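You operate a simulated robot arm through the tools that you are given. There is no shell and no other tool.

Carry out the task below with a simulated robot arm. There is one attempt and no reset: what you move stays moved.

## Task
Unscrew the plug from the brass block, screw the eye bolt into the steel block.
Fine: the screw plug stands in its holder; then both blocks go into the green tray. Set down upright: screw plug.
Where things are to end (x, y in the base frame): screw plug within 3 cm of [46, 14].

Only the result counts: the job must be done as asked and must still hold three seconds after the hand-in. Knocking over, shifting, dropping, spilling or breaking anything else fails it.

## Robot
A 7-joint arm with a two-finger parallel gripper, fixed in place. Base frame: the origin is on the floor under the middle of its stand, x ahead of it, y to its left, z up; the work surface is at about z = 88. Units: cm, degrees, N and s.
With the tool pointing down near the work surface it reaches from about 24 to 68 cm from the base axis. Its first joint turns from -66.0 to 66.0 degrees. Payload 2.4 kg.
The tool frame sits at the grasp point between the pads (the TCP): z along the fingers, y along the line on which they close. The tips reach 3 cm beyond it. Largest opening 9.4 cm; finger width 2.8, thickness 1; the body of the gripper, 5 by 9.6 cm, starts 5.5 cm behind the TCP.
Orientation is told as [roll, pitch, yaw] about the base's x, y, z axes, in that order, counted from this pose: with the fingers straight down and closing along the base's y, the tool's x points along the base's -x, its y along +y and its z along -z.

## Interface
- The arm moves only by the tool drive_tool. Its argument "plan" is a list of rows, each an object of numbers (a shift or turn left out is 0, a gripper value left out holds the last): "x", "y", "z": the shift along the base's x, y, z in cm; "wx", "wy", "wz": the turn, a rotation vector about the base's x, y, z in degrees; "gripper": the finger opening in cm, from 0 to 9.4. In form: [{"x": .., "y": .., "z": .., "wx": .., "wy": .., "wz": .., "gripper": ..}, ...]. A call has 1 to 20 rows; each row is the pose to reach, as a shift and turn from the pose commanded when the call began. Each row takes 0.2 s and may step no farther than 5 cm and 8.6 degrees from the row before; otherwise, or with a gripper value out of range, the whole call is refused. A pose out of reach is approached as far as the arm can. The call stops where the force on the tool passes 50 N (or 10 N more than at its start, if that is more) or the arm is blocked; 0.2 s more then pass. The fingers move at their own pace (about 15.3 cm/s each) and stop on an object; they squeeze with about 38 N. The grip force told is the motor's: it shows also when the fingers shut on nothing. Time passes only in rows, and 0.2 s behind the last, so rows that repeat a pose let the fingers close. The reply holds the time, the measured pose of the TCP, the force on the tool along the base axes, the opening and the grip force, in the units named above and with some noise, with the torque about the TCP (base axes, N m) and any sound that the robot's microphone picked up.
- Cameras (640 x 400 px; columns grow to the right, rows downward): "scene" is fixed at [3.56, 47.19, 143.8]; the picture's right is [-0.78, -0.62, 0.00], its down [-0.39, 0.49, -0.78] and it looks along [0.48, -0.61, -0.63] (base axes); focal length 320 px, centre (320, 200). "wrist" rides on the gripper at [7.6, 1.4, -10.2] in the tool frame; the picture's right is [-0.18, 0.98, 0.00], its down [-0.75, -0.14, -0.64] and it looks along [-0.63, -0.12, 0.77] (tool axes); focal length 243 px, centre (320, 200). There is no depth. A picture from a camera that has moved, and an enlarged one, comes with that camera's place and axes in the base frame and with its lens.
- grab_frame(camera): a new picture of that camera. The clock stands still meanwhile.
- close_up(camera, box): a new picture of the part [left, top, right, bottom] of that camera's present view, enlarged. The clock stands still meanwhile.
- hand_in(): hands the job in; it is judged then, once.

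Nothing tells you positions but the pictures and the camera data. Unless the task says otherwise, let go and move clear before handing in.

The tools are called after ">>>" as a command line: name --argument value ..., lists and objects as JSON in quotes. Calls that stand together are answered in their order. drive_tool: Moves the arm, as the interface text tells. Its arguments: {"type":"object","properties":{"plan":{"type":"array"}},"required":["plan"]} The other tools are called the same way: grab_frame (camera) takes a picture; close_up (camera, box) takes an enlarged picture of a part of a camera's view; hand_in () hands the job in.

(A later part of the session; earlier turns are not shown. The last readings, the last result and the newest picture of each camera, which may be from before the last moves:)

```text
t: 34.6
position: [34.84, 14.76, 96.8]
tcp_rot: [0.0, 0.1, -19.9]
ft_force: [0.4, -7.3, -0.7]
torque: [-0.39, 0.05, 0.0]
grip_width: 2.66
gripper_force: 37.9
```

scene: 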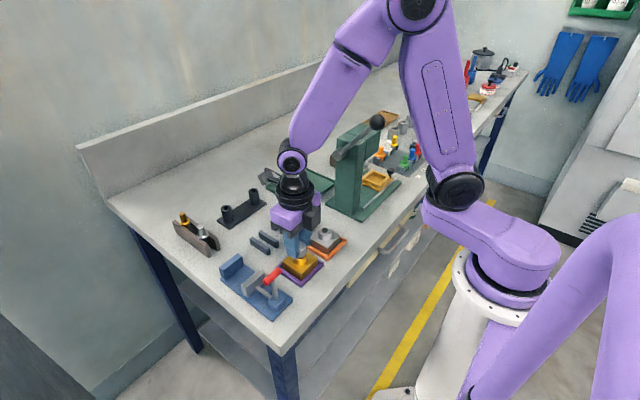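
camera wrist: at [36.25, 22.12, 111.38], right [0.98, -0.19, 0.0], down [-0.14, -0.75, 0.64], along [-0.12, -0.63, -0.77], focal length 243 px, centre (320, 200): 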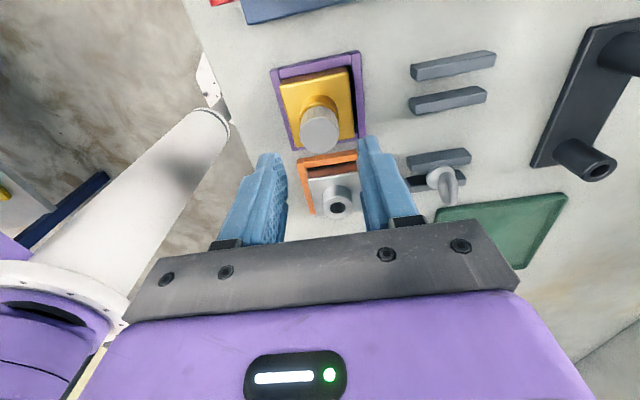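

>>> drive_tool --plan '[{"wz": 7.5, "z": 0.01, "x": 0.01, "y": -0.085}, {"wz": 15, "z": 0.021, "x": 0.02, "y": -0.1}, {"wz": 22.5, "z": 0.031, "x": 0.03, "y": -0.118}, {"wz": 30, "z": 0.042, "x": 0.044, "y": -0.134}, {"wz": 38, "z": 0.053, "x": 0.06, "y": -0.142}, {"wz": 46, "z": 0.064, "x": 0.077, "y": -0.15}, {"wz": 54, "z": 0.075, "x": 0.095, "y": -0.158}, {"wz": 62, "z": 0.086, "x": 0.115, "y": -0.165}, {"wz": 70, "z": 0.097, "x": 0.134, "y": -0.17}, {"wz": 70, "z": 0.097, "x": 0.134, "y": -0.17}]'

>>> close_up --camera "scene" --box '[265, 210, 335, 290]'

```text
t: 36.8
position: [34.89, 14.49, 97.07]
tcp_rot: [0.1, 0.2, 50.0]
ft_force: [-5.2, -15.8, -0.9]
torque: [-1.06, 0.19, -0.03]
grip_width: 2.66
gripper_force: 38.6
```

```text
5.00 times, centred on (300, 250) of scene
camera zoom: at [3.55, 47.15, 143.82], right [-0.78, -0.62, 0.0], down [-0.39, 0.49, -0.78], along [0.48, -0.61, -0.63], focal length 1599 px, centre (420, -50)
```

zoom: 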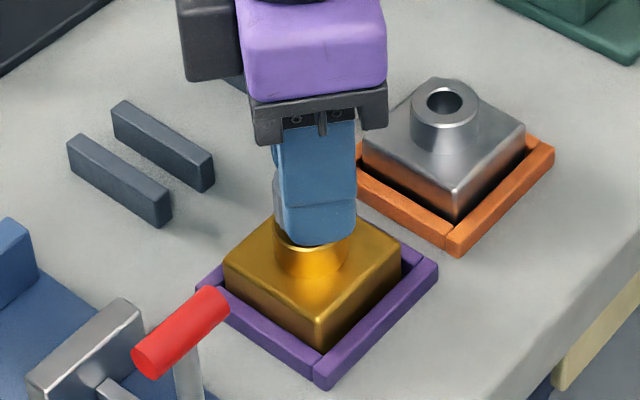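

>>> grab_frame --camera "wrist"

>>> close_up --camera "wrist" --box '[230, 60, 390, 220]'

>>> close_up --camera "scene" --box '[275, 235, 325, 285]'

```text
taken
camera wrist: at [28.92, 9.63, 107.25], right [-0.64, 0.77, 0.0], down [0.59, 0.49, 0.64], along [0.49, 0.41, -0.77], focal length 243 px, centre (320, 200)
```

wrist: 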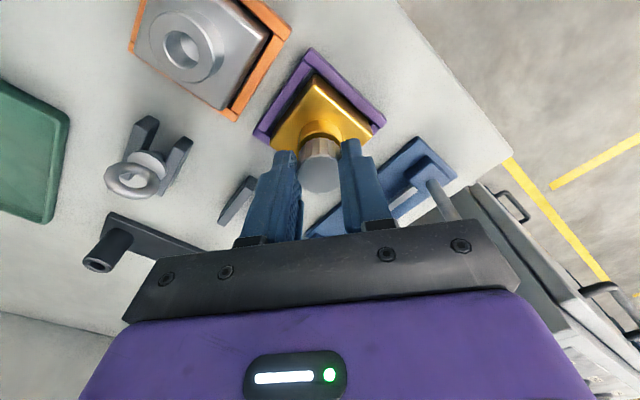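

```text
2.50 times, centred on (310, 140) of wrist
camera zoom: at [28.92, 9.63, 107.25], right [-0.64, 0.77, 0.0], down [0.59, 0.49, 0.64], along [0.49, 0.41, -0.77], focal length 606 px, centre (345, 350)
```

zoom: 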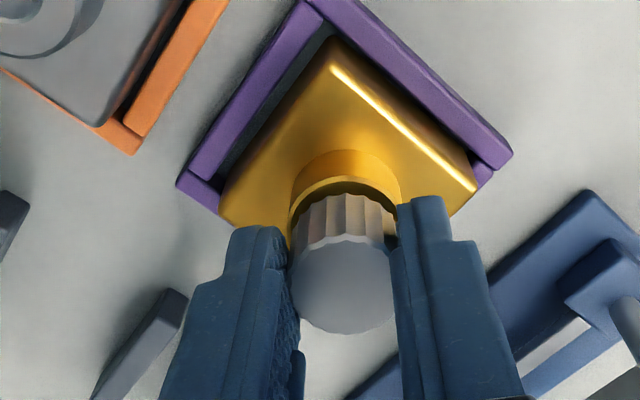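

```text
8.00 times, centred on (300, 260) of scene
camera zoom: at [3.55, 47.15, 143.82], right [-0.78, -0.62, 0.0], down [-0.39, 0.49, -0.78], along [0.48, -0.61, -0.63], focal length 2558 px, centre (480, -280)
```

zoom: 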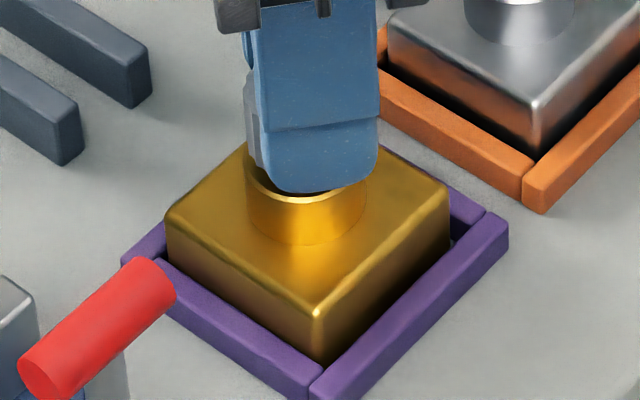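

>>> close_up --camera "scene" --box '[265, 220, 335, 290]'

>>> close_up --camera "wrist" --box '[250, 40, 390, 160]'

```text
5.71 times, centred on (300, 255) of scene
camera zoom: at [3.55, 47.15, 143.82], right [-0.78, -0.62, 0.0], down [-0.39, 0.49, -0.78], along [0.48, -0.61, -0.63], focal length 1828 px, centre (434, -114)
```

zoom: 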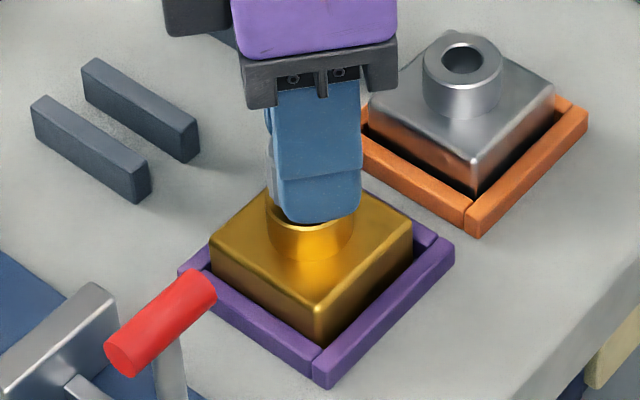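

```text
3.33 times, centred on (320, 100) of wrist
camera zoom: at [28.92, 9.63, 107.25], right [-0.64, 0.77, 0.0], down [0.59, 0.49, 0.64], along [0.49, 0.41, -0.77], focal length 809 px, centre (320, 533)
```

zoom: 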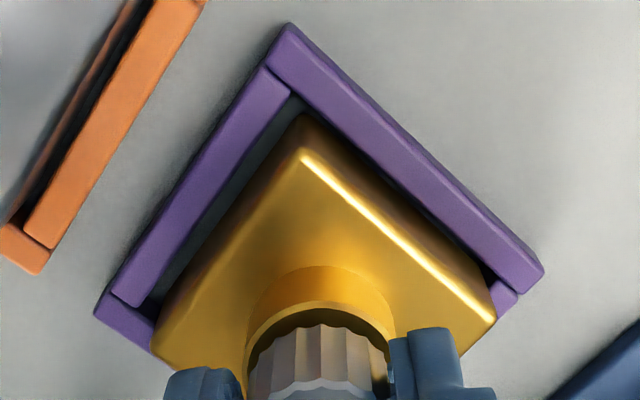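

The forces come from the block touching its frame wall as the plug orbits slightly around my turning axis. I'll relieve it and go on in 40° steps with corrections.

>>> drive_tool --plan '[{"x": -0.05, "y": -0.15}, {"wz": 8, "z": 0.011, "x": -0.03, "y": -0.145}, {"wz": 16, "z": 0.022, "x": -0.01, "y": -0.14}, {"wz": 24, "z": 0.033, "x": 0.01, "y": -0.135}, {"wz": 32, "z": 0.044, "x": 0.025, "y": -0.13}, {"wz": 40, "z": 0.055, "x": 0.042, "y": -0.12}, {"wz": 40, "z": 0.055, "x": 0.042, "y": -0.12}]'

```text
t: 38.4
position: [34.88, 14.69, 97.01]
tcp_rot: [-0.1, 0.0, 90.1]
ft_force: [0.7, -1.0, -0.7]
torque: [-0.08, 0.03, 0.03]
grip_width: 2.65
gripper_force: 37.3
```

>>> drive_tool --plan '[{"wz": 8, "z": 0.011, "x": 0.012, "y": 0.014}, {"wz": 16, "z": 0.022, "x": 0.022, "y": 0.028}, {"wz": 24, "z": 0.033, "x": 0.032, "y": 0.044}, {"wz": 32, "z": 0.044, "x": 0.042, "y": 0.062}, {"wz": 40, "z": 0.055, "x": 0.051, "y": 0.082}, {"wz": 40, "z": 0.055, "x": 0.051, "y": 0.082}]'

```text
t: 39.8
position: [35.16, 14.51, 97.06]
tcp_rot: [0.0, 0.1, 130.1]
ft_force: [-0.1, 0.9, -1.5]
torque: [0.01, 0.01, 0.0]
grip_width: 2.65
gripper_force: 37.6
```

>>> drive_tool --plan '[{"wz": 8, "z": 0.01, "x": 0.0, "y": 0.019}, {"wz": 16, "z": 0.02, "x": -0.003, "y": 0.038}, {"wz": 24, "z": 0.031, "x": -0.006, "y": 0.057}, {"wz": 32, "z": 0.042, "x": -0.01, "y": 0.076}, {"wz": 40, "z": 0.053, "x": -0.014, "y": 0.095}, {"wz": 48, "z": 0.064, "x": -0.025, "y": 0.11}, {"wz": 56, "z": 0.075, "x": -0.035, "y": 0.12}, {"wz": 56, "z": 0.075, "x": -0.035, "y": 0.12}]'

>>> close_up --camera "wrist" --box '[230, 60, 390, 220]'

>>> close_up --camera "scene" --box '[275, 220, 325, 270]'

```text
t: 41.6
position: [34.95, 14.8, 97.19]
tcp_rot: [0.0, 0.0, -173.9]
ft_force: [-0.3, 1.0, -1.0]
torque: [0.0, -0.02, 0.0]
grip_width: 2.64
gripper_force: 38.7
```

```text
2.50 times, centred on (310, 140) of wrist
camera zoom: at [42.59, 14.15, 107.54], right [-0.08, -1.0, 0.0], down [-0.77, 0.06, 0.64], along [-0.64, 0.05, -0.77], focal length 606 px, centre (345, 350)
```

zoom: 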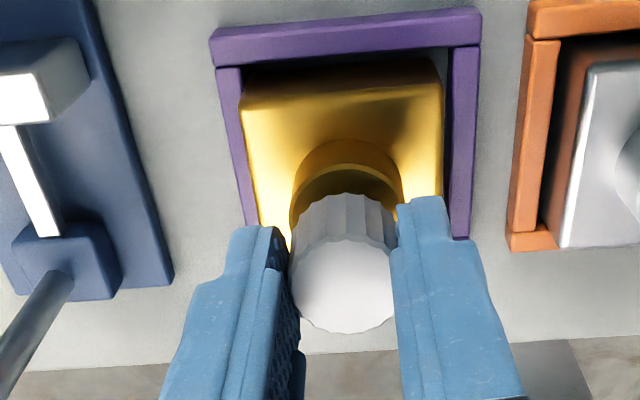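

```text
8.00 times, centred on (300, 245) of scene
camera zoom: at [3.56, 47.19, 143.8], right [-0.78, -0.62, 0.0], down [-0.39, 0.49, -0.78], along [0.48, -0.61, -0.63], focal length 2558 px, centre (480, -160)
```

zoom: 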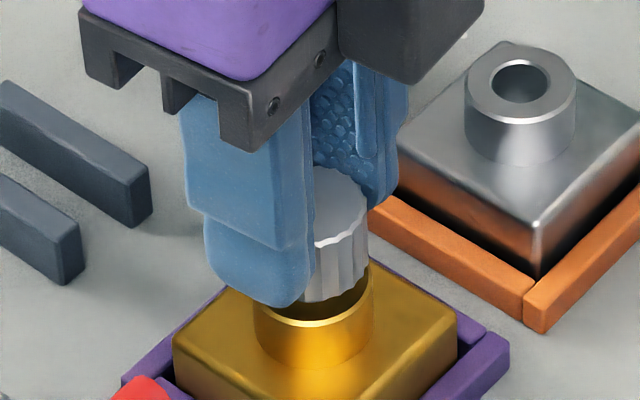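

The gap has grown to roughly 0.7 cm. I'll test with a gentle 0.1 cm pull whether the plug is already free.

>>> drive_tool --plan '[{"z": 0.05}, {"z": 0.1}, {"z": 0.1}]'

```text
t: 42.4
position: [34.86, 14.76, 97.29]
tcp_rot: [0.1, 0.1, -174.0]
ft_force: [0.7, 0.1, -0.8]
torque: [0.0, 0.04, -0.01]
grip_width: 2.64
gripper_force: 37.7
```

No resistance, so the plug may be out of its thread. I'll lift a little more and check.

>>> drive_tool --plan '[{"z": 0.15}, {"z": 0.3}, {"z": 0.3}]'

>>> close_up --camera "scene" --box '[275, 220, 325, 270]'

```text
t: 43.2
position: [34.89, 14.74, 97.59]
tcp_rot: [0.1, 0.1, -174.0]
ft_force: [0.7, -0.1, -1.7]
torque: [0.0, -0.01, 0.07]
grip_width: 2.67
gripper_force: 38.2
```

```text
8.00 times, centred on (300, 245) of scene
camera zoom: at [3.56, 47.19, 143.8], right [-0.78, -0.62, 0.0], down [-0.39, 0.49, -0.78], along [0.48, -0.61, -0.63], focal length 2558 px, centre (480, -160)
```

zoom: 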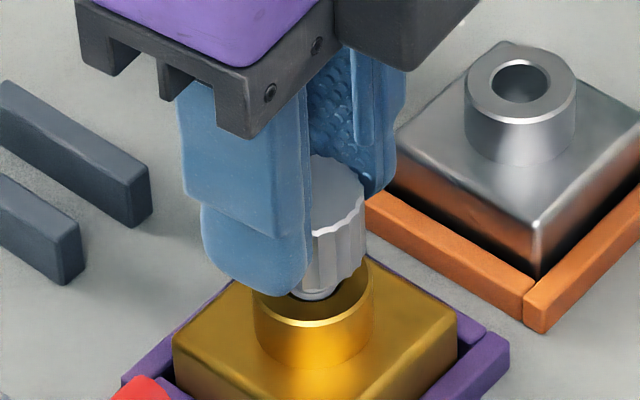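

The block stays and the plug rises, so it is free. I'll lift it clear and look at its shank.

>>> drive_tool --plan '[{"z": 1}, {"z": 2.5}, {"z": 4}, {"z": 6}, {"z": 6}]'

>>> close_up --camera "scene" --box '[250, 190, 350, 280]'

>>> grab_frame --camera "wrist"

```text
t: 44.4
position: [34.82, 14.85, 103.73]
tcp_rot: [0.0, 0.0, -174.0]
ft_force: [0.6, 0.2, -1.1]
torque: [-0.01, -0.01, 0.0]
grip_width: 2.65
gripper_force: 37.9
```

```text
4.44 times, centred on (300, 235) of scene
camera zoom: at [3.56, 47.19, 143.8], right [-0.78, -0.62, 0.0], down [-0.39, 0.49, -0.78], along [0.48, -0.61, -0.63], focal length 1421 px, centre (409, 44)
```

zoom: 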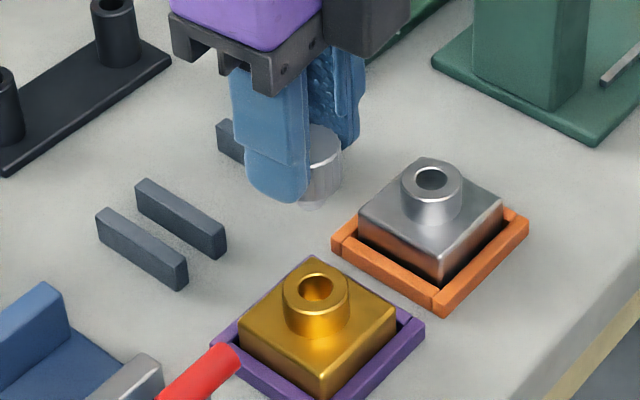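

```text
taken
camera wrist: at [42.62, 14.13, 113.92], right [-0.08, -1.0, 0.0], down [-0.76, 0.06, 0.64], along [-0.64, 0.05, -0.77], focal length 243 px, centre (320, 200)
```

wrist: 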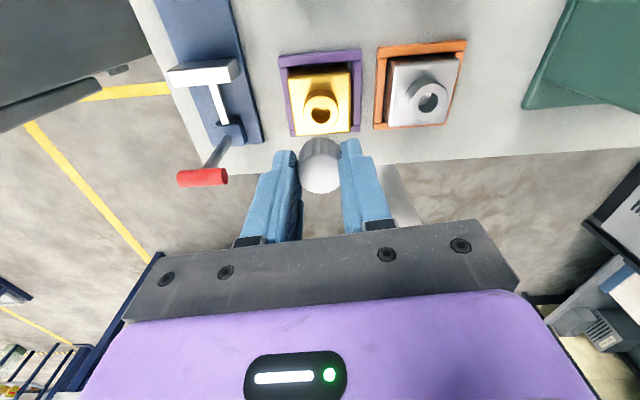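

>>> close_up --camera "scene" --box '[280, 205, 320, 245]'

>>> close_up --camera "scene" --box '[245, 200, 325, 265]'

```text
10.00 times, centred on (300, 225) of scene
camera zoom: at [3.56, 47.19, 143.8], right [-0.78, -0.62, 0.0], down [-0.39, 0.49, -0.78], along [0.48, -0.61, -0.63], focal length 3198 px, centre (520, -50)
```

zoom: 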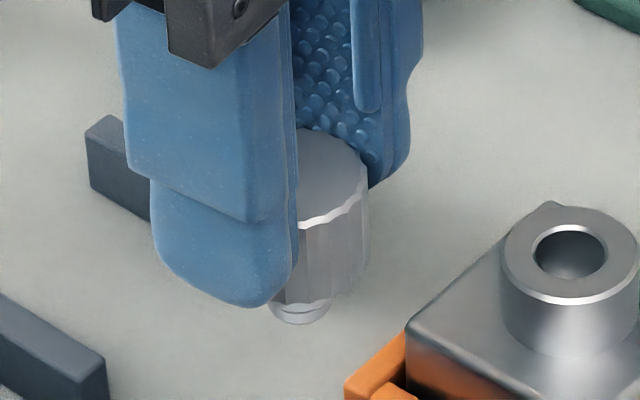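

```text
6.15 times, centred on (285, 232) of scene
camera zoom: at [3.56, 47.19, 143.8], right [-0.78, -0.62, 0.0], down [-0.39, 0.49, -0.78], along [0.48, -0.61, -0.63], focal length 1968 px, centre (535, 0)
```

zoom: 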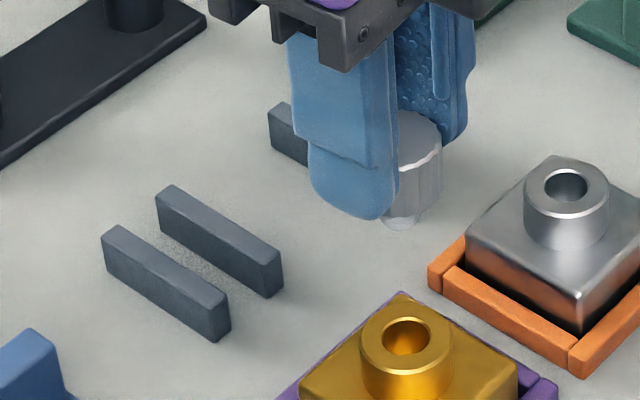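

The plug is out: head 2.65 cm, shank about 1.2 cm thick and 1.7 cm long. I'll unwind the wrist while carrying it over the empty rails at (46, 14).

>>> drive_tool --plan '[{"wz": -8.5, "x": 0.6, "z": 0.3}, {"wz": -17, "x": 1.2, "z": 0.5}, {"wz": -25.5, "x": 1.8, "z": 0.5}, {"wz": -34, "x": 2.4, "z": 0.5}, {"wz": -42.5, "x": 3.0, "z": 0.5}, {"wz": -51, "x": 3.6, "z": 0.5}, {"wz": -59.5, "x": 4.2, "z": 0.5}, {"wz": -68, "x": 4.8, "y": -0.1, "z": 0.5}, {"wz": -76.5, "x": 5.4, "y": -0.2, "z": 0.5}, {"wz": -85, "x": 6.0, "y": -0.3, "z": 0.5}, {"wz": -93.5, "x": 6.6, "y": -0.4, "z": 0.5}, {"wz": -102, "x": 7.2, "y": -0.5, "z": 0.5}, {"wz": -110.5, "x": 7.8, "y": -0.6, "z": 0.5}, {"wz": -119, "x": 8.4, "y": -0.7, "z": 0.5}, {"wz": -127.5, "x": 9, "y": -0.75, "z": 0.5}, {"wz": -136, "x": 9.6, "y": -0.75, "z": 0.5}, {"wz": -144.5, "x": 10.2, "y": -0.75, "z": 0.5}, {"wz": -153, "x": 10.8, "y": -0.75, "z": 0.5}, {"wz": -161.5, "x": 11.15, "y": -0.75, "z": 0.5}, {"wz": -170, "x": 11.15, "y": -0.75, "z": 0.5}]'

>>> drive_tool --plan '[{"wz": -8}, {"wz": -16}, {"wz": -16}]'

>>> grab_frame --camera "wrist"

>>> close_up --camera "wrist" --box '[240, 40, 400, 200]'

>>> close_up --camera "scene" --box '[230, 180, 330, 270]'

```text
t: 48.6
position: [46.12, 14.01, 104.19]
tcp_rot: [-0.1, 0.1, 15.8]
ft_force: [-0.5, -0.1, -0.5]
torque: [0.01, 0.02, -0.02]
grip_width: 2.66
gripper_force: 37.9
```

```text
t: 49.4
position: [46.0, 13.96, 104.13]
tcp_rot: [0.1, 0.0, -0.1]
ft_force: [0.3, 0.8, -1.9]
torque: [0.02, 0.01, 0.0]
grip_width: 2.67
gripper_force: 37.8
```

```text
taken
camera wrist: at [38.44, 15.42, 114.47], right [0.19, 0.98, 0.0], down [0.75, -0.14, 0.64], along [0.63, -0.12, -0.77], focal length 243 px, centre (320, 200)
```

wrist: 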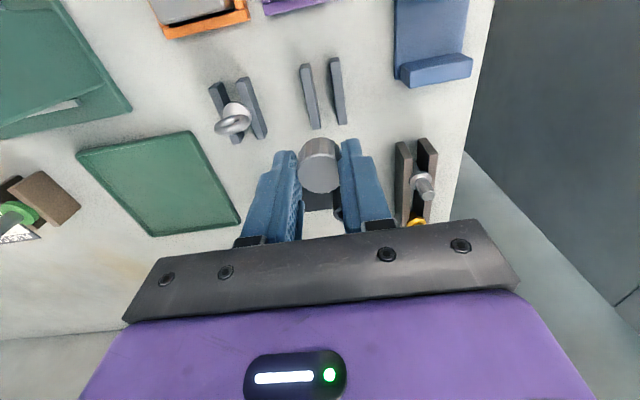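

```text
2.50 times, centred on (320, 120) of wrist
camera zoom: at [38.44, 15.42, 114.47], right [0.19, 0.98, 0.0], down [0.75, -0.14, 0.64], along [0.63, -0.12, -0.77], focal length 606 px, centre (320, 400)
```

zoom: 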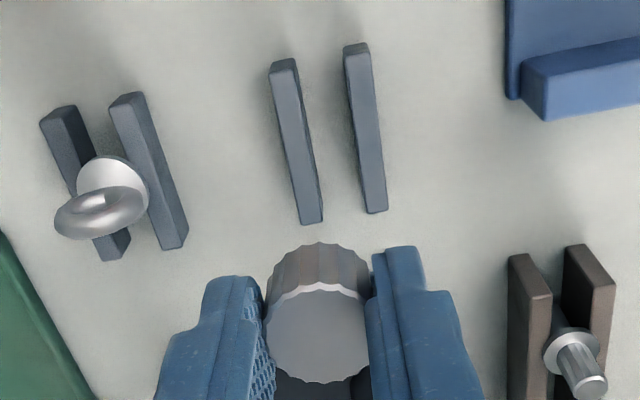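

```text
4.44 times, centred on (280, 225) of scene
camera zoom: at [3.56, 47.19, 143.8], right [-0.78, -0.62, 0.0], down [-0.39, 0.49, -0.78], along [0.48, -0.61, -0.63], focal length 1421 px, centre (498, 89)
```

zoom: 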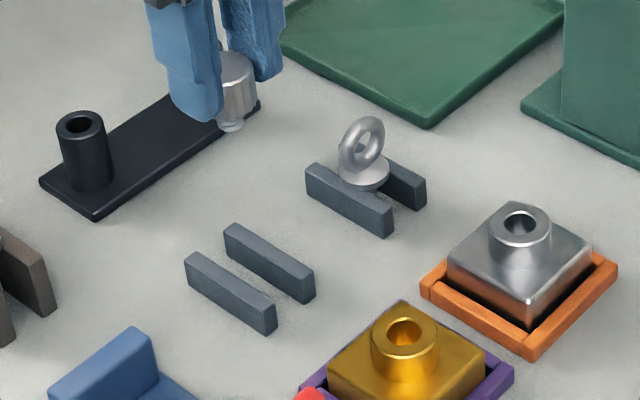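

The plug is over the rails. From this view the rails span y 12.7–13.55 and 15.45–16.4, so the gap centre is y≈14.5 and the x centre about 45.9. I'll check the plug's shape in hand before lowering.

>>> close_up --camera "scene" --box '[260, 180, 300, 215]'

```text
11.43 times, centred on (280, 198) of scene
camera zoom: at [3.56, 47.19, 143.8], right [-0.78, -0.62, 0.0], down [-0.39, 0.49, -0.78], along [0.48, -0.61, -0.63], focal length 3655 px, centre (777, 229)
```

zoom: 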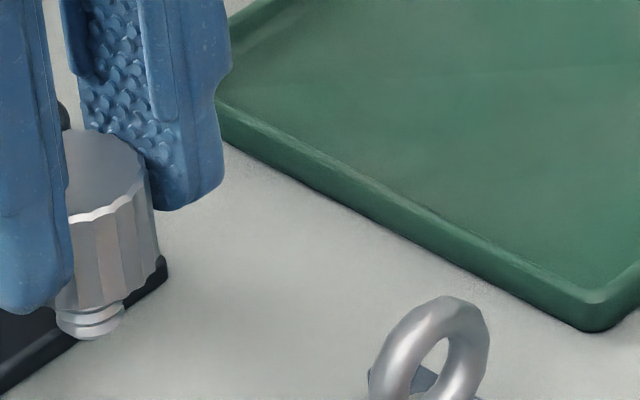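

Shank is about 1.5 cm long and the rails about 1.7 cm high, so the head will rest on the rails. I'll lower over the gap centre in stages.

>>> drive_tool --plan '[{"y": 0.5, "z": -1}, {"y": 0.5, "z": -3}, {"y": 0.5, "z": -5}, {"y": 0.5, "z": -7}, {"y": 0.5, "z": -8.5}, {"y": 0.5, "z": -9.3}, {"y": 0.5, "z": -9.3}]'

>>> close_up --camera "scene" --box '[240, 200, 300, 260]'

>>> close_up --camera "wrist" --box '[240, 60, 400, 220]'

```text
t: 51.0
position: [46.06, 14.46, 94.67]
tcp_rot: [0.0, 0.1, 0.1]
ft_force: [-0.3, -0.1, 0.1]
torque: [0.0, -0.01, -0.01]
grip_width: 2.63
gripper_force: 38.1
```

```text
6.67 times, centred on (270, 230) of scene
camera zoom: at [3.56, 47.19, 143.8], right [-0.78, -0.62, 0.0], down [-0.39, 0.49, -0.78], along [0.48, -0.61, -0.63], focal length 2132 px, centre (653, 0)
```

zoom: 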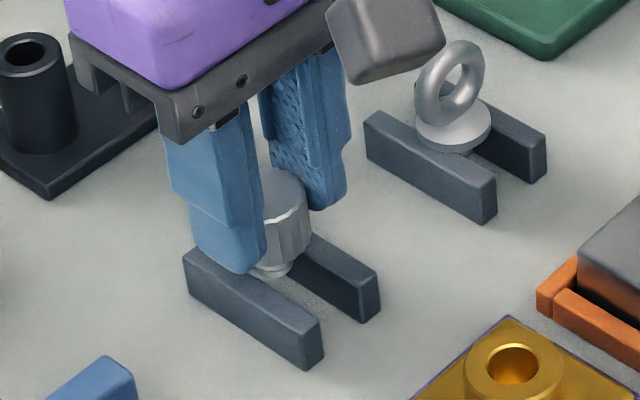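

```text
2.50 times, centred on (320, 140) of wrist
camera zoom: at [38.42, 15.9, 105.01], right [0.18, 0.98, 0.0], down [0.75, -0.14, 0.64], along [0.63, -0.12, -0.77], focal length 606 px, centre (320, 350)
```

zoom: 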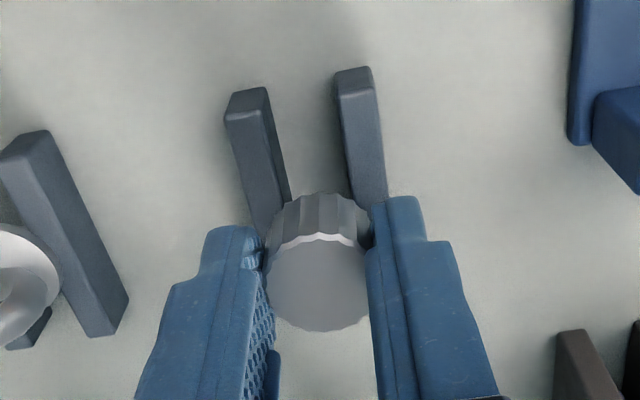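

The shank is lined up with the gap. Lowering slowly, watching the force.

>>> drive_tool --plan '[{"z": -0.5}, {"z": -1.0}, {"z": -1.3}, {"z": -1.5}, {"z": -1.5}]'

>>> close_up --camera "scene" --box '[240, 200, 300, 260]'

```text
t: 51.9
position: [46.16, 14.51, 93.6]
tcp_rot: [0.1, -0.1, 0.0]
ft_force: [-3.8, -1.1, 10.6]
torque: [-0.03, 0.03, -0.03]
grip_width: 2.66
gripper_force: 37.6
stopped in row 4: the force on the tool passed its limit at 51 N (the readings are from after the stop); the commanded pose is now the measured one
```

```text
6.67 times, centred on (270, 230) of scene
camera zoom: at [3.53, 47.18, 143.81], right [-0.78, -0.62, 0.0], down [-0.39, 0.49, -0.78], along [0.48, -0.61, -0.63], focal length 2132 px, centre (653, 0)
```

zoom: 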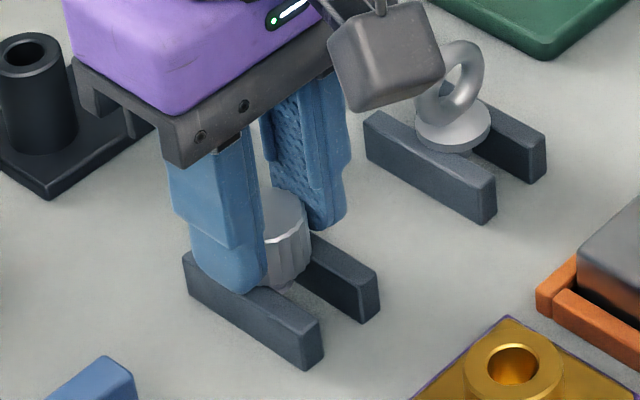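

>>> close_up --camera "scene" --box '[255, 225, 295, 260]'

>>> close_up --camera "wrist" --box '[260, 100, 380, 220]'

```text
11.43 times, centred on (275, 242) of scene
camera zoom: at [3.53, 47.18, 143.81], right [-0.78, -0.62, 0.0], down [-0.39, 0.49, -0.78], along [0.48, -0.61, -0.63], focal length 3655 px, centre (834, -286)
```

zoom: 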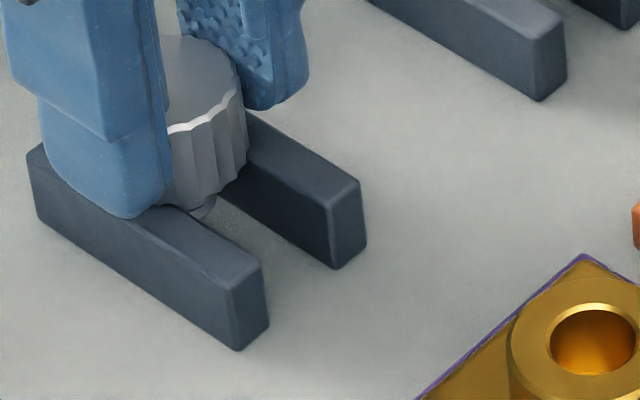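

```text
3.33 times, centred on (320, 160) of wrist
camera zoom: at [38.47, 15.91, 103.96], right [0.18, 0.98, 0.0], down [0.75, -0.14, 0.64], along [0.63, -0.12, -0.77], focal length 809 px, centre (320, 333)
```

zoom: 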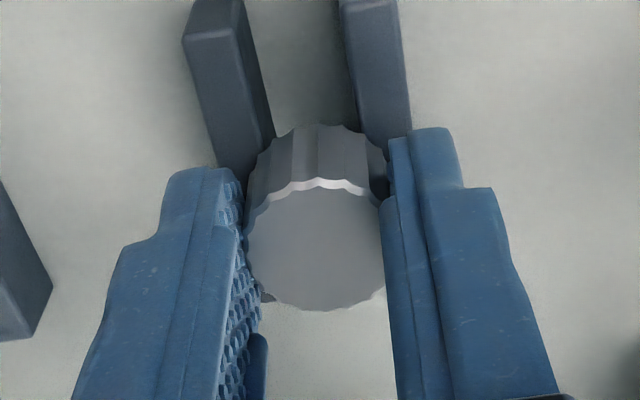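

Contact: the head has seated on the rails with the fingertips still above them. I'll open the fingers gently and check the plug stands.

>>> drive_tool --plan '[{"gripper": 2.7}, {"gripper": 2.9}, {"gripper": 3.3}, {"gripper": 4.5}, {"gripper": 4.5}]'

>>> drive_tool --plan '[{"z": 0.5}, {"z": 1.5}, {"z": 3}, {"z": 5}, {"z": 8}, {"z": 10}, {"z": 10}]'

>>> close_up --camera "scene" --box '[240, 200, 300, 260]'

>>> close_up --camera "wrist" --box '[180, 20, 400, 200]'

```text
t: 53.1
position: [46.17, 14.56, 93.72]
tcp_rot: [0.1, 0.0, -0.1]
ft_force: [0.1, 0.1, 0.2]
torque: [-0.01, -0.03, -0.01]
grip_width: 4.51
gripper_force: 0.0
```

```text
t: 54.7
position: [46.13, 14.66, 103.47]
tcp_rot: [0.2, -0.1, -0.1]
ft_force: [0.7, -0.1, 0.1]
torque: [-0.02, 0.0, -0.01]
grip_width: 4.52
gripper_force: 0.0
```

```text
6.67 times, centred on (270, 230) of scene
camera zoom: at [3.56, 47.19, 143.8], right [-0.78, -0.62, 0.0], down [-0.39, 0.49, -0.78], along [0.48, -0.61, -0.63], focal length 2132 px, centre (653, 0)
```

zoom: 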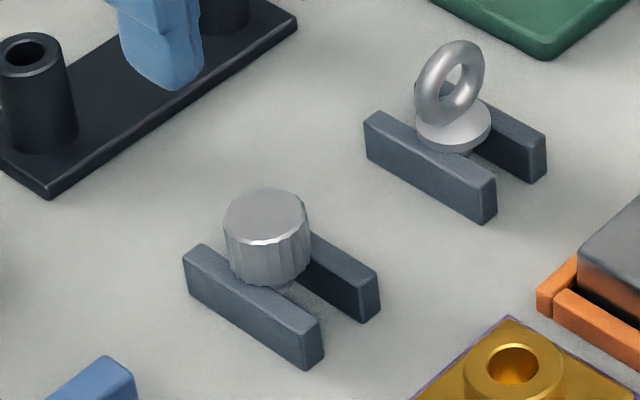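

```text
2.22 times, centred on (290, 110) of wrist
camera zoom: at [38.53, 16.07, 113.79], right [0.19, 0.98, 0.0], down [0.75, -0.14, 0.64], along [0.63, -0.12, -0.77], focal length 539 px, centre (387, 400)
```

zoom: 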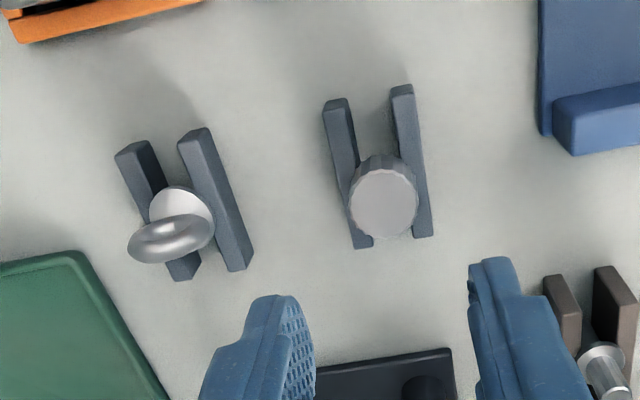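

The plug stands upright in its holder at about (46.2, 14.5). Next is the eye bolt. I'll move above it and determine its ring orientation.

>>> drive_tool --plan '[{"y": -3, "z": 0.5}, {"y": -6, "z": 0.5}, {"y": -9, "z": 0.5}, {"y": -9, "z": 0.5}]'

>>> grab_frame --camera "wrist"

>>> close_up --camera "wrist" --box '[250, 40, 390, 160]'

>>> close_up --camera "scene" --box '[270, 195, 315, 235]'

```text
t: 55.7
position: [46.24, 5.54, 104.36]
tcp_rot: [0.1, -0.1, -0.1]
ft_force: [0.1, 0.1, -0.4]
torque: [-0.05, 0.02, 0.0]
grip_width: 4.5
gripper_force: 0.1
```

```text
taken
camera wrist: at [38.52, 7.02, 114.49], right [0.19, 0.98, 0.0], down [0.75, -0.14, 0.64], along [0.63, -0.12, -0.77], focal length 243 px, centre (320, 200)
```

wrist: 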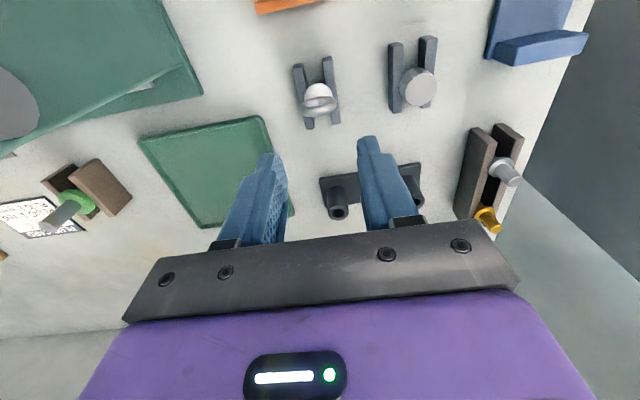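

```text
3.33 times, centred on (320, 100) of wrist
camera zoom: at [38.52, 7.02, 114.49], right [0.19, 0.98, 0.0], down [0.75, -0.14, 0.64], along [0.63, -0.12, -0.77], focal length 809 px, centre (320, 533)
```

zoom: 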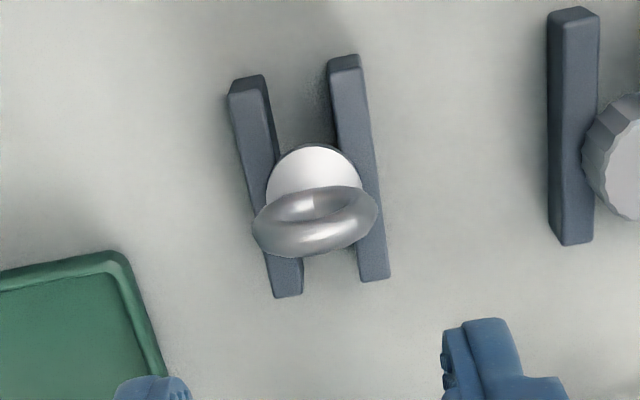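

```text
10.00 times, centred on (292, 215) of scene
camera zoom: at [3.56, 47.19, 143.8], right [-0.78, -0.62, 0.0], down [-0.39, 0.49, -0.78], along [0.48, -0.61, -0.63], focal length 3198 px, centre (595, 50)
```

zoom: 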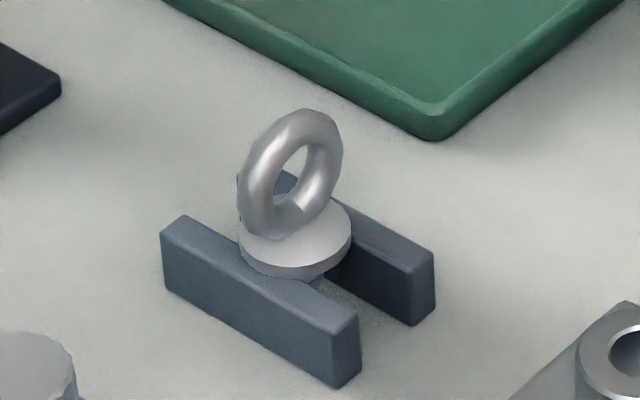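

The eye bolt's ring lies in the y–z plane, centred at about (45.85, 5.53, 92.4), with its flange on the rails. I'll turn to yaw +90 so the fingers close across the ring, and position above it.

>>> drive_tool --plan '[{"wz": 8.2, "x": -0.05}, {"wz": 16.4, "x": -0.1}, {"wz": 24.6, "x": -0.15}, {"wz": 32.8, "x": -0.2}, {"wz": 41, "x": -0.25}, {"wz": 49.2, "x": -0.3}, {"wz": 57.4, "x": -0.33}, {"wz": 65.6, "x": -0.33}, {"wz": 73.8, "x": -0.33}, {"wz": 82, "x": -0.33, "z": -1.5}, {"wz": 90, "x": -0.33, "y": -0.05, "z": -3}, {"wz": 90, "x": -0.33, "y": -0.05, "z": -4}, {"wz": 90, "x": -0.33, "y": -0.05, "z": -4}]'

>>> close_up --camera "wrist" --box '[250, 60, 390, 200]'

>>> close_up --camera "scene" --box '[260, 180, 320, 240]'

```text
t: 58.5
position: [45.87, 5.43, 100.06]
tcp_rot: [0.1, -0.1, 90.0]
ft_force: [-0.3, 0.5, -0.3]
torque: [-0.02, 0.01, -0.02]
grip_width: 4.49
gripper_force: 0.2
```

```text
2.86 times, centred on (320, 130) of wrist
camera zoom: at [44.3, -2.17, 110.35], right [-0.98, 0.18, 0.0], down [0.14, 0.75, 0.64], along [0.12, 0.63, -0.77], focal length 693 px, centre (320, 400)
```

zoom: 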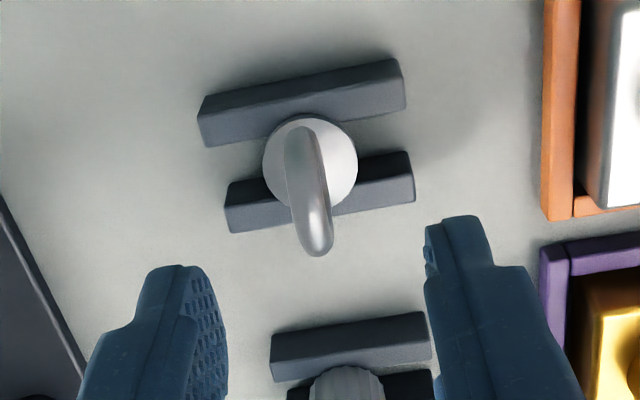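

```text
6.67 times, centred on (290, 210) of scene
camera zoom: at [3.56, 47.19, 143.8], right [-0.78, -0.62, 0.0], down [-0.39, 0.49, -0.78], along [0.48, -0.61, -0.63], focal length 2132 px, centre (520, 133)
```

zoom: 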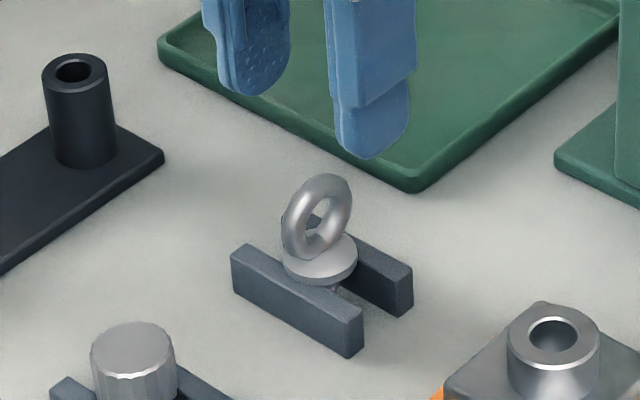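

>>> drive_tool --plan '[{"x": 0.15, "z": -1}, {"x": 0.25, "z": -2.2}, {"x": 0.25, "z": -3.0}, {"x": 0.25, "z": -3.0}]'

>>> close_up --camera "wrist" --box '[250, 80, 390, 200]'

>>> close_up --camera "scene" --box '[260, 190, 320, 240]'

```text
t: 59.5
position: [46.06, 5.38, 97.18]
tcp_rot: [0.1, 0.0, 89.9]
ft_force: [-0.1, -0.6, 0.4]
torque: [0.02, 0.03, 0.02]
grip_width: 4.49
gripper_force: 0.0
```

```text
3.33 times, centred on (320, 140) of wrist
camera zoom: at [44.59, -2.23, 107.43], right [-0.98, 0.19, 0.0], down [0.14, 0.75, 0.64], along [0.12, 0.63, -0.77], focal length 809 px, centre (320, 400)
```

zoom: 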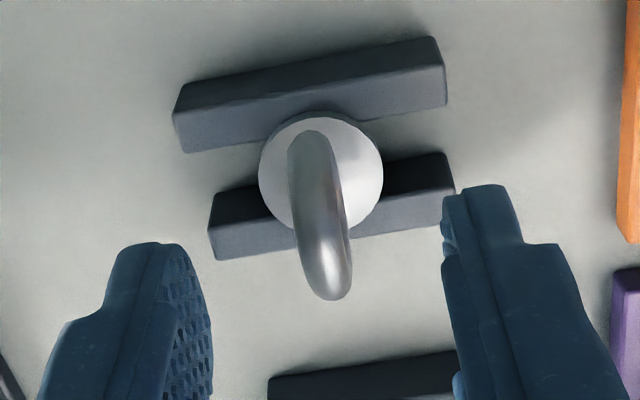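

```text
8.00 times, centred on (290, 215) of scene
camera zoom: at [3.56, 47.19, 143.8], right [-0.78, -0.62, 0.0], down [-0.39, 0.49, -0.78], along [0.48, -0.61, -0.63], focal length 2558 px, centre (560, 80)
```

zoom: 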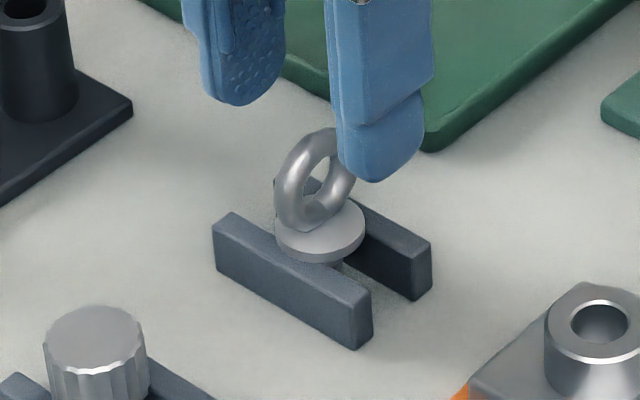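

>>> drive_tool --plan '[{"y": -0.1, "z": -1}, {"y": -0.1, "z": -2}, {"y": -0.1, "z": -2.8}, {"y": -0.1, "z": -2.9}, {"y": -0.1, "z": -2.9, "gripper": 3}, {"y": -0.1, "z": -2.9, "gripper": 2.0}, {"y": -0.1, "z": -2.9, "gripper": 2.0}]'

>>> close_up --camera "wrist" --box '[250, 80, 390, 200]'

>>> close_up --camera "scene" --box '[265, 190, 315, 240]'

```text
t: 61.1
position: [46.01, 5.4, 94.3]
tcp_rot: [0.1, -0.1, 89.9]
ft_force: [0.0, 0.0, 0.0]
torque: [-0.02, 0.01, 0.0]
grip_width: 2.02
gripper_force: 0.0
```

```text
3.33 times, centred on (320, 140) of wrist
camera zoom: at [44.58, -2.3, 104.61], right [-0.98, 0.19, 0.0], down [0.14, 0.75, 0.64], along [0.12, 0.63, -0.77], focal length 809 px, centre (320, 400)
```

zoom: 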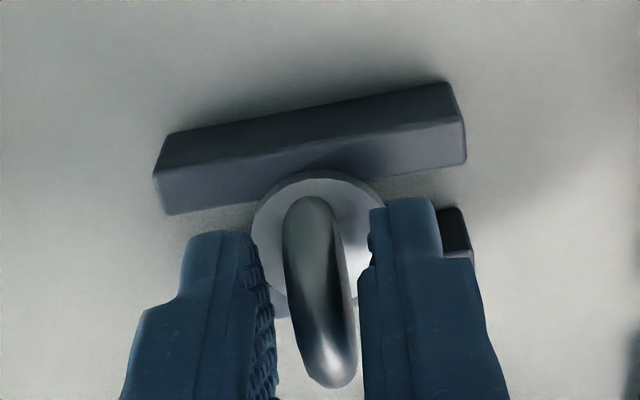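

```text
8.00 times, centred on (290, 215) of scene
camera zoom: at [3.56, 47.19, 143.8], right [-0.78, -0.62, 0.0], down [-0.39, 0.49, -0.78], along [0.48, -0.61, -0.63], focal length 2558 px, centre (560, 80)
```

zoom: 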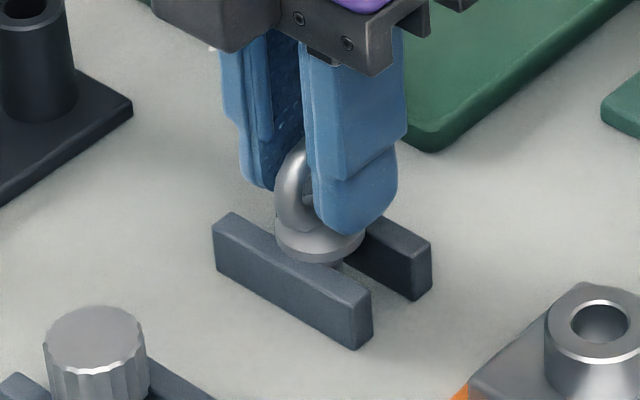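

Fingers straddle the ring with no contact force. Closing on it now.

>>> drive_tool --plan '[{"gripper": 1.2}, {"gripper": 0.3}, {"gripper": 0.3}, {"gripper": 0.3}]'

>>> close_up --camera "wrist" --box '[250, 80, 390, 200]'

>>> close_up --camera "scene" --box '[265, 190, 315, 240]'

```text
t: 62.1
position: [46.01, 5.36, 94.34]
tcp_rot: [0.1, 0.0, 89.9]
ft_force: [-0.3, 0.1, 1.1]
torque: [0.0, 0.01, -0.04]
grip_width: 0.84
gripper_force: 38.2
```

```text
3.33 times, centred on (320, 140) of wrist
camera zoom: at [44.58, -2.3, 104.62], right [-0.98, 0.19, 0.0], down [0.14, 0.75, 0.64], along [0.12, 0.63, -0.77], focal length 809 px, centre (320, 400)
```

zoom: 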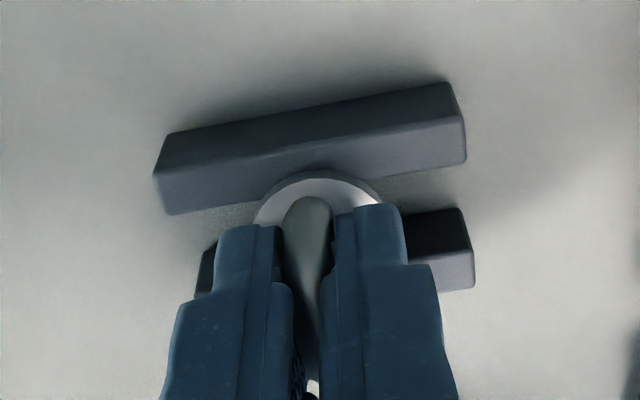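

```text
8.00 times, centred on (290, 215) of scene
camera zoom: at [3.56, 47.19, 143.8], right [-0.78, -0.62, 0.0], down [-0.39, 0.49, -0.78], along [0.48, -0.61, -0.63], focal length 2558 px, centre (560, 80)
```

zoom: 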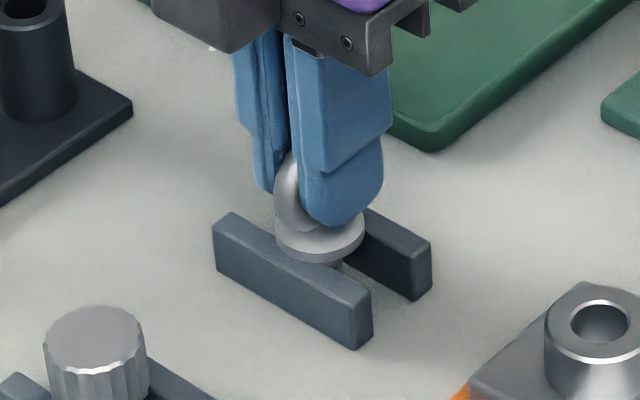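

Gripped (0.84 cm wire). Lift straight up and inspect the bolt.

>>> drive_tool --plan '[{"z": 0.5}, {"z": 1.5}, {"z": 3}, {"z": 5}, {"z": 7.5}, {"z": 9}, {"z": 9}]'

>>> close_up --camera "scene" --box '[265, 150, 325, 210]'

>>> grab_frame --camera "wrist"

```text
t: 63.7
position: [46.16, 5.34, 103.27]
tcp_rot: [0.0, -0.1, 90.0]
ft_force: [0.1, -0.7, -0.4]
torque: [0.03, 0.01, -0.01]
grip_width: 0.84
gripper_force: 38.0
```

```text
6.67 times, centred on (295, 180) of scene
camera zoom: at [3.56, 47.19, 143.8], right [-0.78, -0.62, 0.0], down [-0.39, 0.49, -0.78], along [0.48, -0.61, -0.63], focal length 2132 px, centre (487, 333)
```

zoom: 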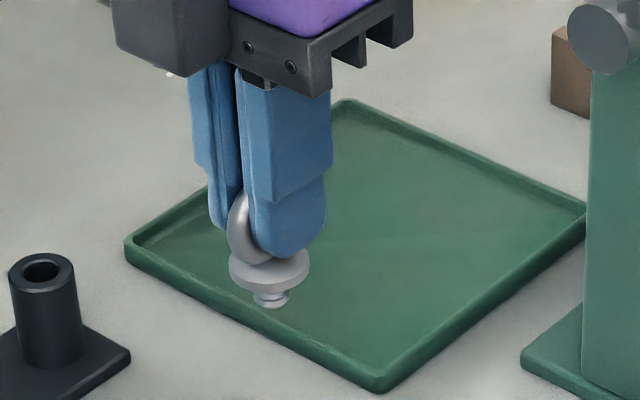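

```text
taken
camera wrist: at [44.68, -2.3, 113.58], right [-0.98, 0.19, 0.0], down [0.14, 0.75, 0.64], along [0.12, 0.63, -0.77], focal length 243 px, centre (320, 200)
```

wrist: 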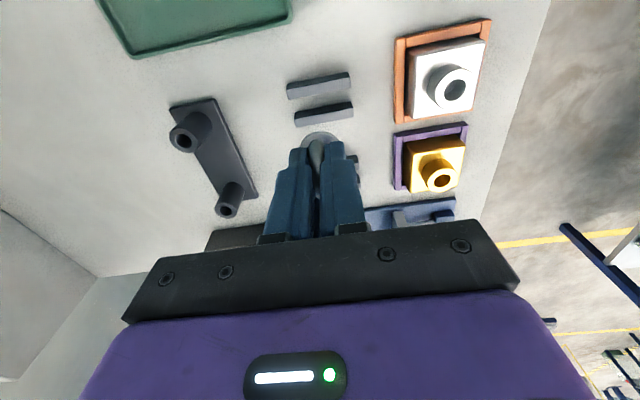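

>>> close_up --camera "scene" --box '[280, 170, 310, 200]'

>>> close_up --camera "wrist" --box '[270, 100, 370, 200]'

```text
13.33 times, centred on (295, 185) of scene
camera zoom: at [3.56, 47.19, 143.8], right [-0.78, -0.62, 0.0], down [-0.39, 0.49, -0.78], along [0.48, -0.61, -0.63], focal length 4264 px, centre (653, 400)
```

zoom: 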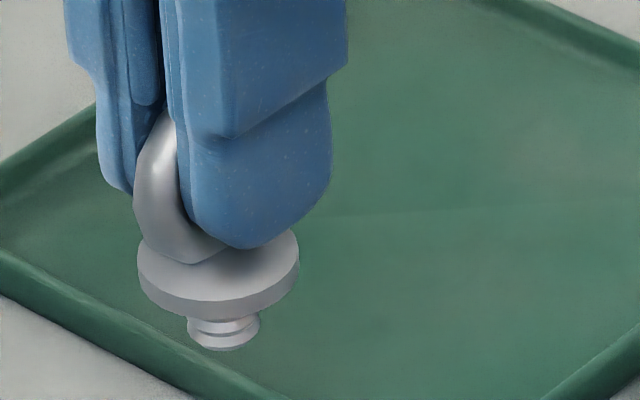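

```text
4.00 times, centred on (320, 150) of wrist
camera zoom: at [44.68, -2.3, 113.58], right [-0.98, 0.19, 0.0], down [0.14, 0.75, 0.64], along [0.12, 0.63, -0.77], focal length 970 px, centre (320, 400)
```

zoom: 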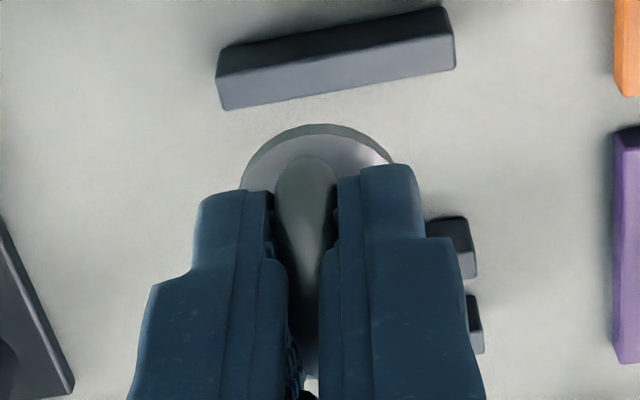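

The bolt hangs level: flange 2.8 cm across, shank about 1.25 cm long and 1.25 cm thick. There is also a horizontal press handle bar at about x 39, y −4 and beyond, z 106. I'll raise first, then carry the bolt over the steel block.

>>> drive_tool --plan '[{"z": 1.5}, {"z": 3, "x": -1}, {"z": 3, "x": -3.5}, {"z": 3, "x": -6}, {"z": 3, "x": -8.5}, {"z": 3, "x": -10.5, "y": 0.13}, {"z": 3, "x": -11.16, "y": 0.13}, {"z": 3, "x": -11.16, "y": 0.13}]'

>>> grab_frame --camera "wrist"

>>> close_up --camera "wrist" --box '[250, 40, 390, 160]'

>>> close_up --camera "scene" --box '[280, 180, 360, 260]'

```text
t: 65.5
position: [35.0, 5.49, 106.15]
tcp_rot: [0.2, -0.1, 90.1]
ft_force: [0.7, 0.9, -1.1]
torque: [-0.01, 0.05, 0.02]
grip_width: 0.85
gripper_force: 37.7
```

```text
taken
camera wrist: at [33.49, -2.21, 116.45], right [-0.98, 0.18, 0.0], down [0.14, 0.75, 0.64], along [0.12, 0.63, -0.77], focal length 243 px, centre (320, 200)
```

wrist: 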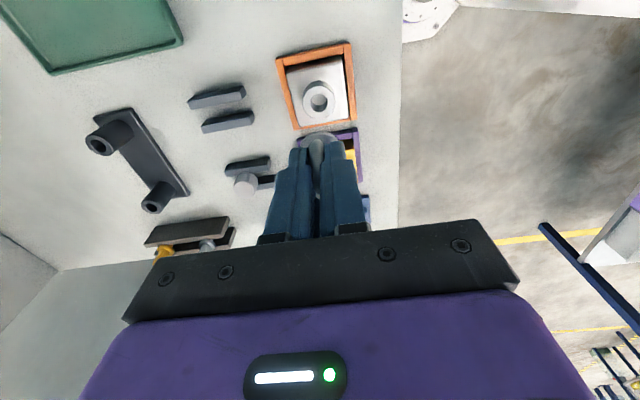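

```text
3.33 times, centred on (320, 100) of wrist
camera zoom: at [33.49, -2.21, 116.45], right [-0.98, 0.18, 0.0], down [0.14, 0.75, 0.64], along [0.12, 0.63, -0.77], focal length 809 px, centre (320, 533)
```

zoom: 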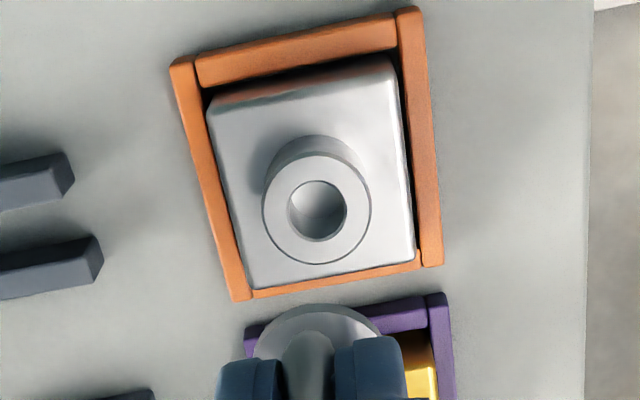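

```text
5.00 times, centred on (320, 220) of scene
camera zoom: at [3.56, 47.19, 143.8], right [-0.78, -0.62, 0.0], down [-0.39, 0.49, -0.78], along [0.48, -0.61, -0.63], focal length 1599 px, centre (320, 100)
```

zoom: 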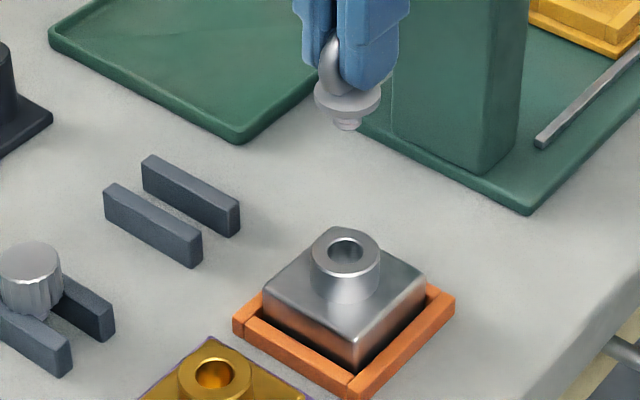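

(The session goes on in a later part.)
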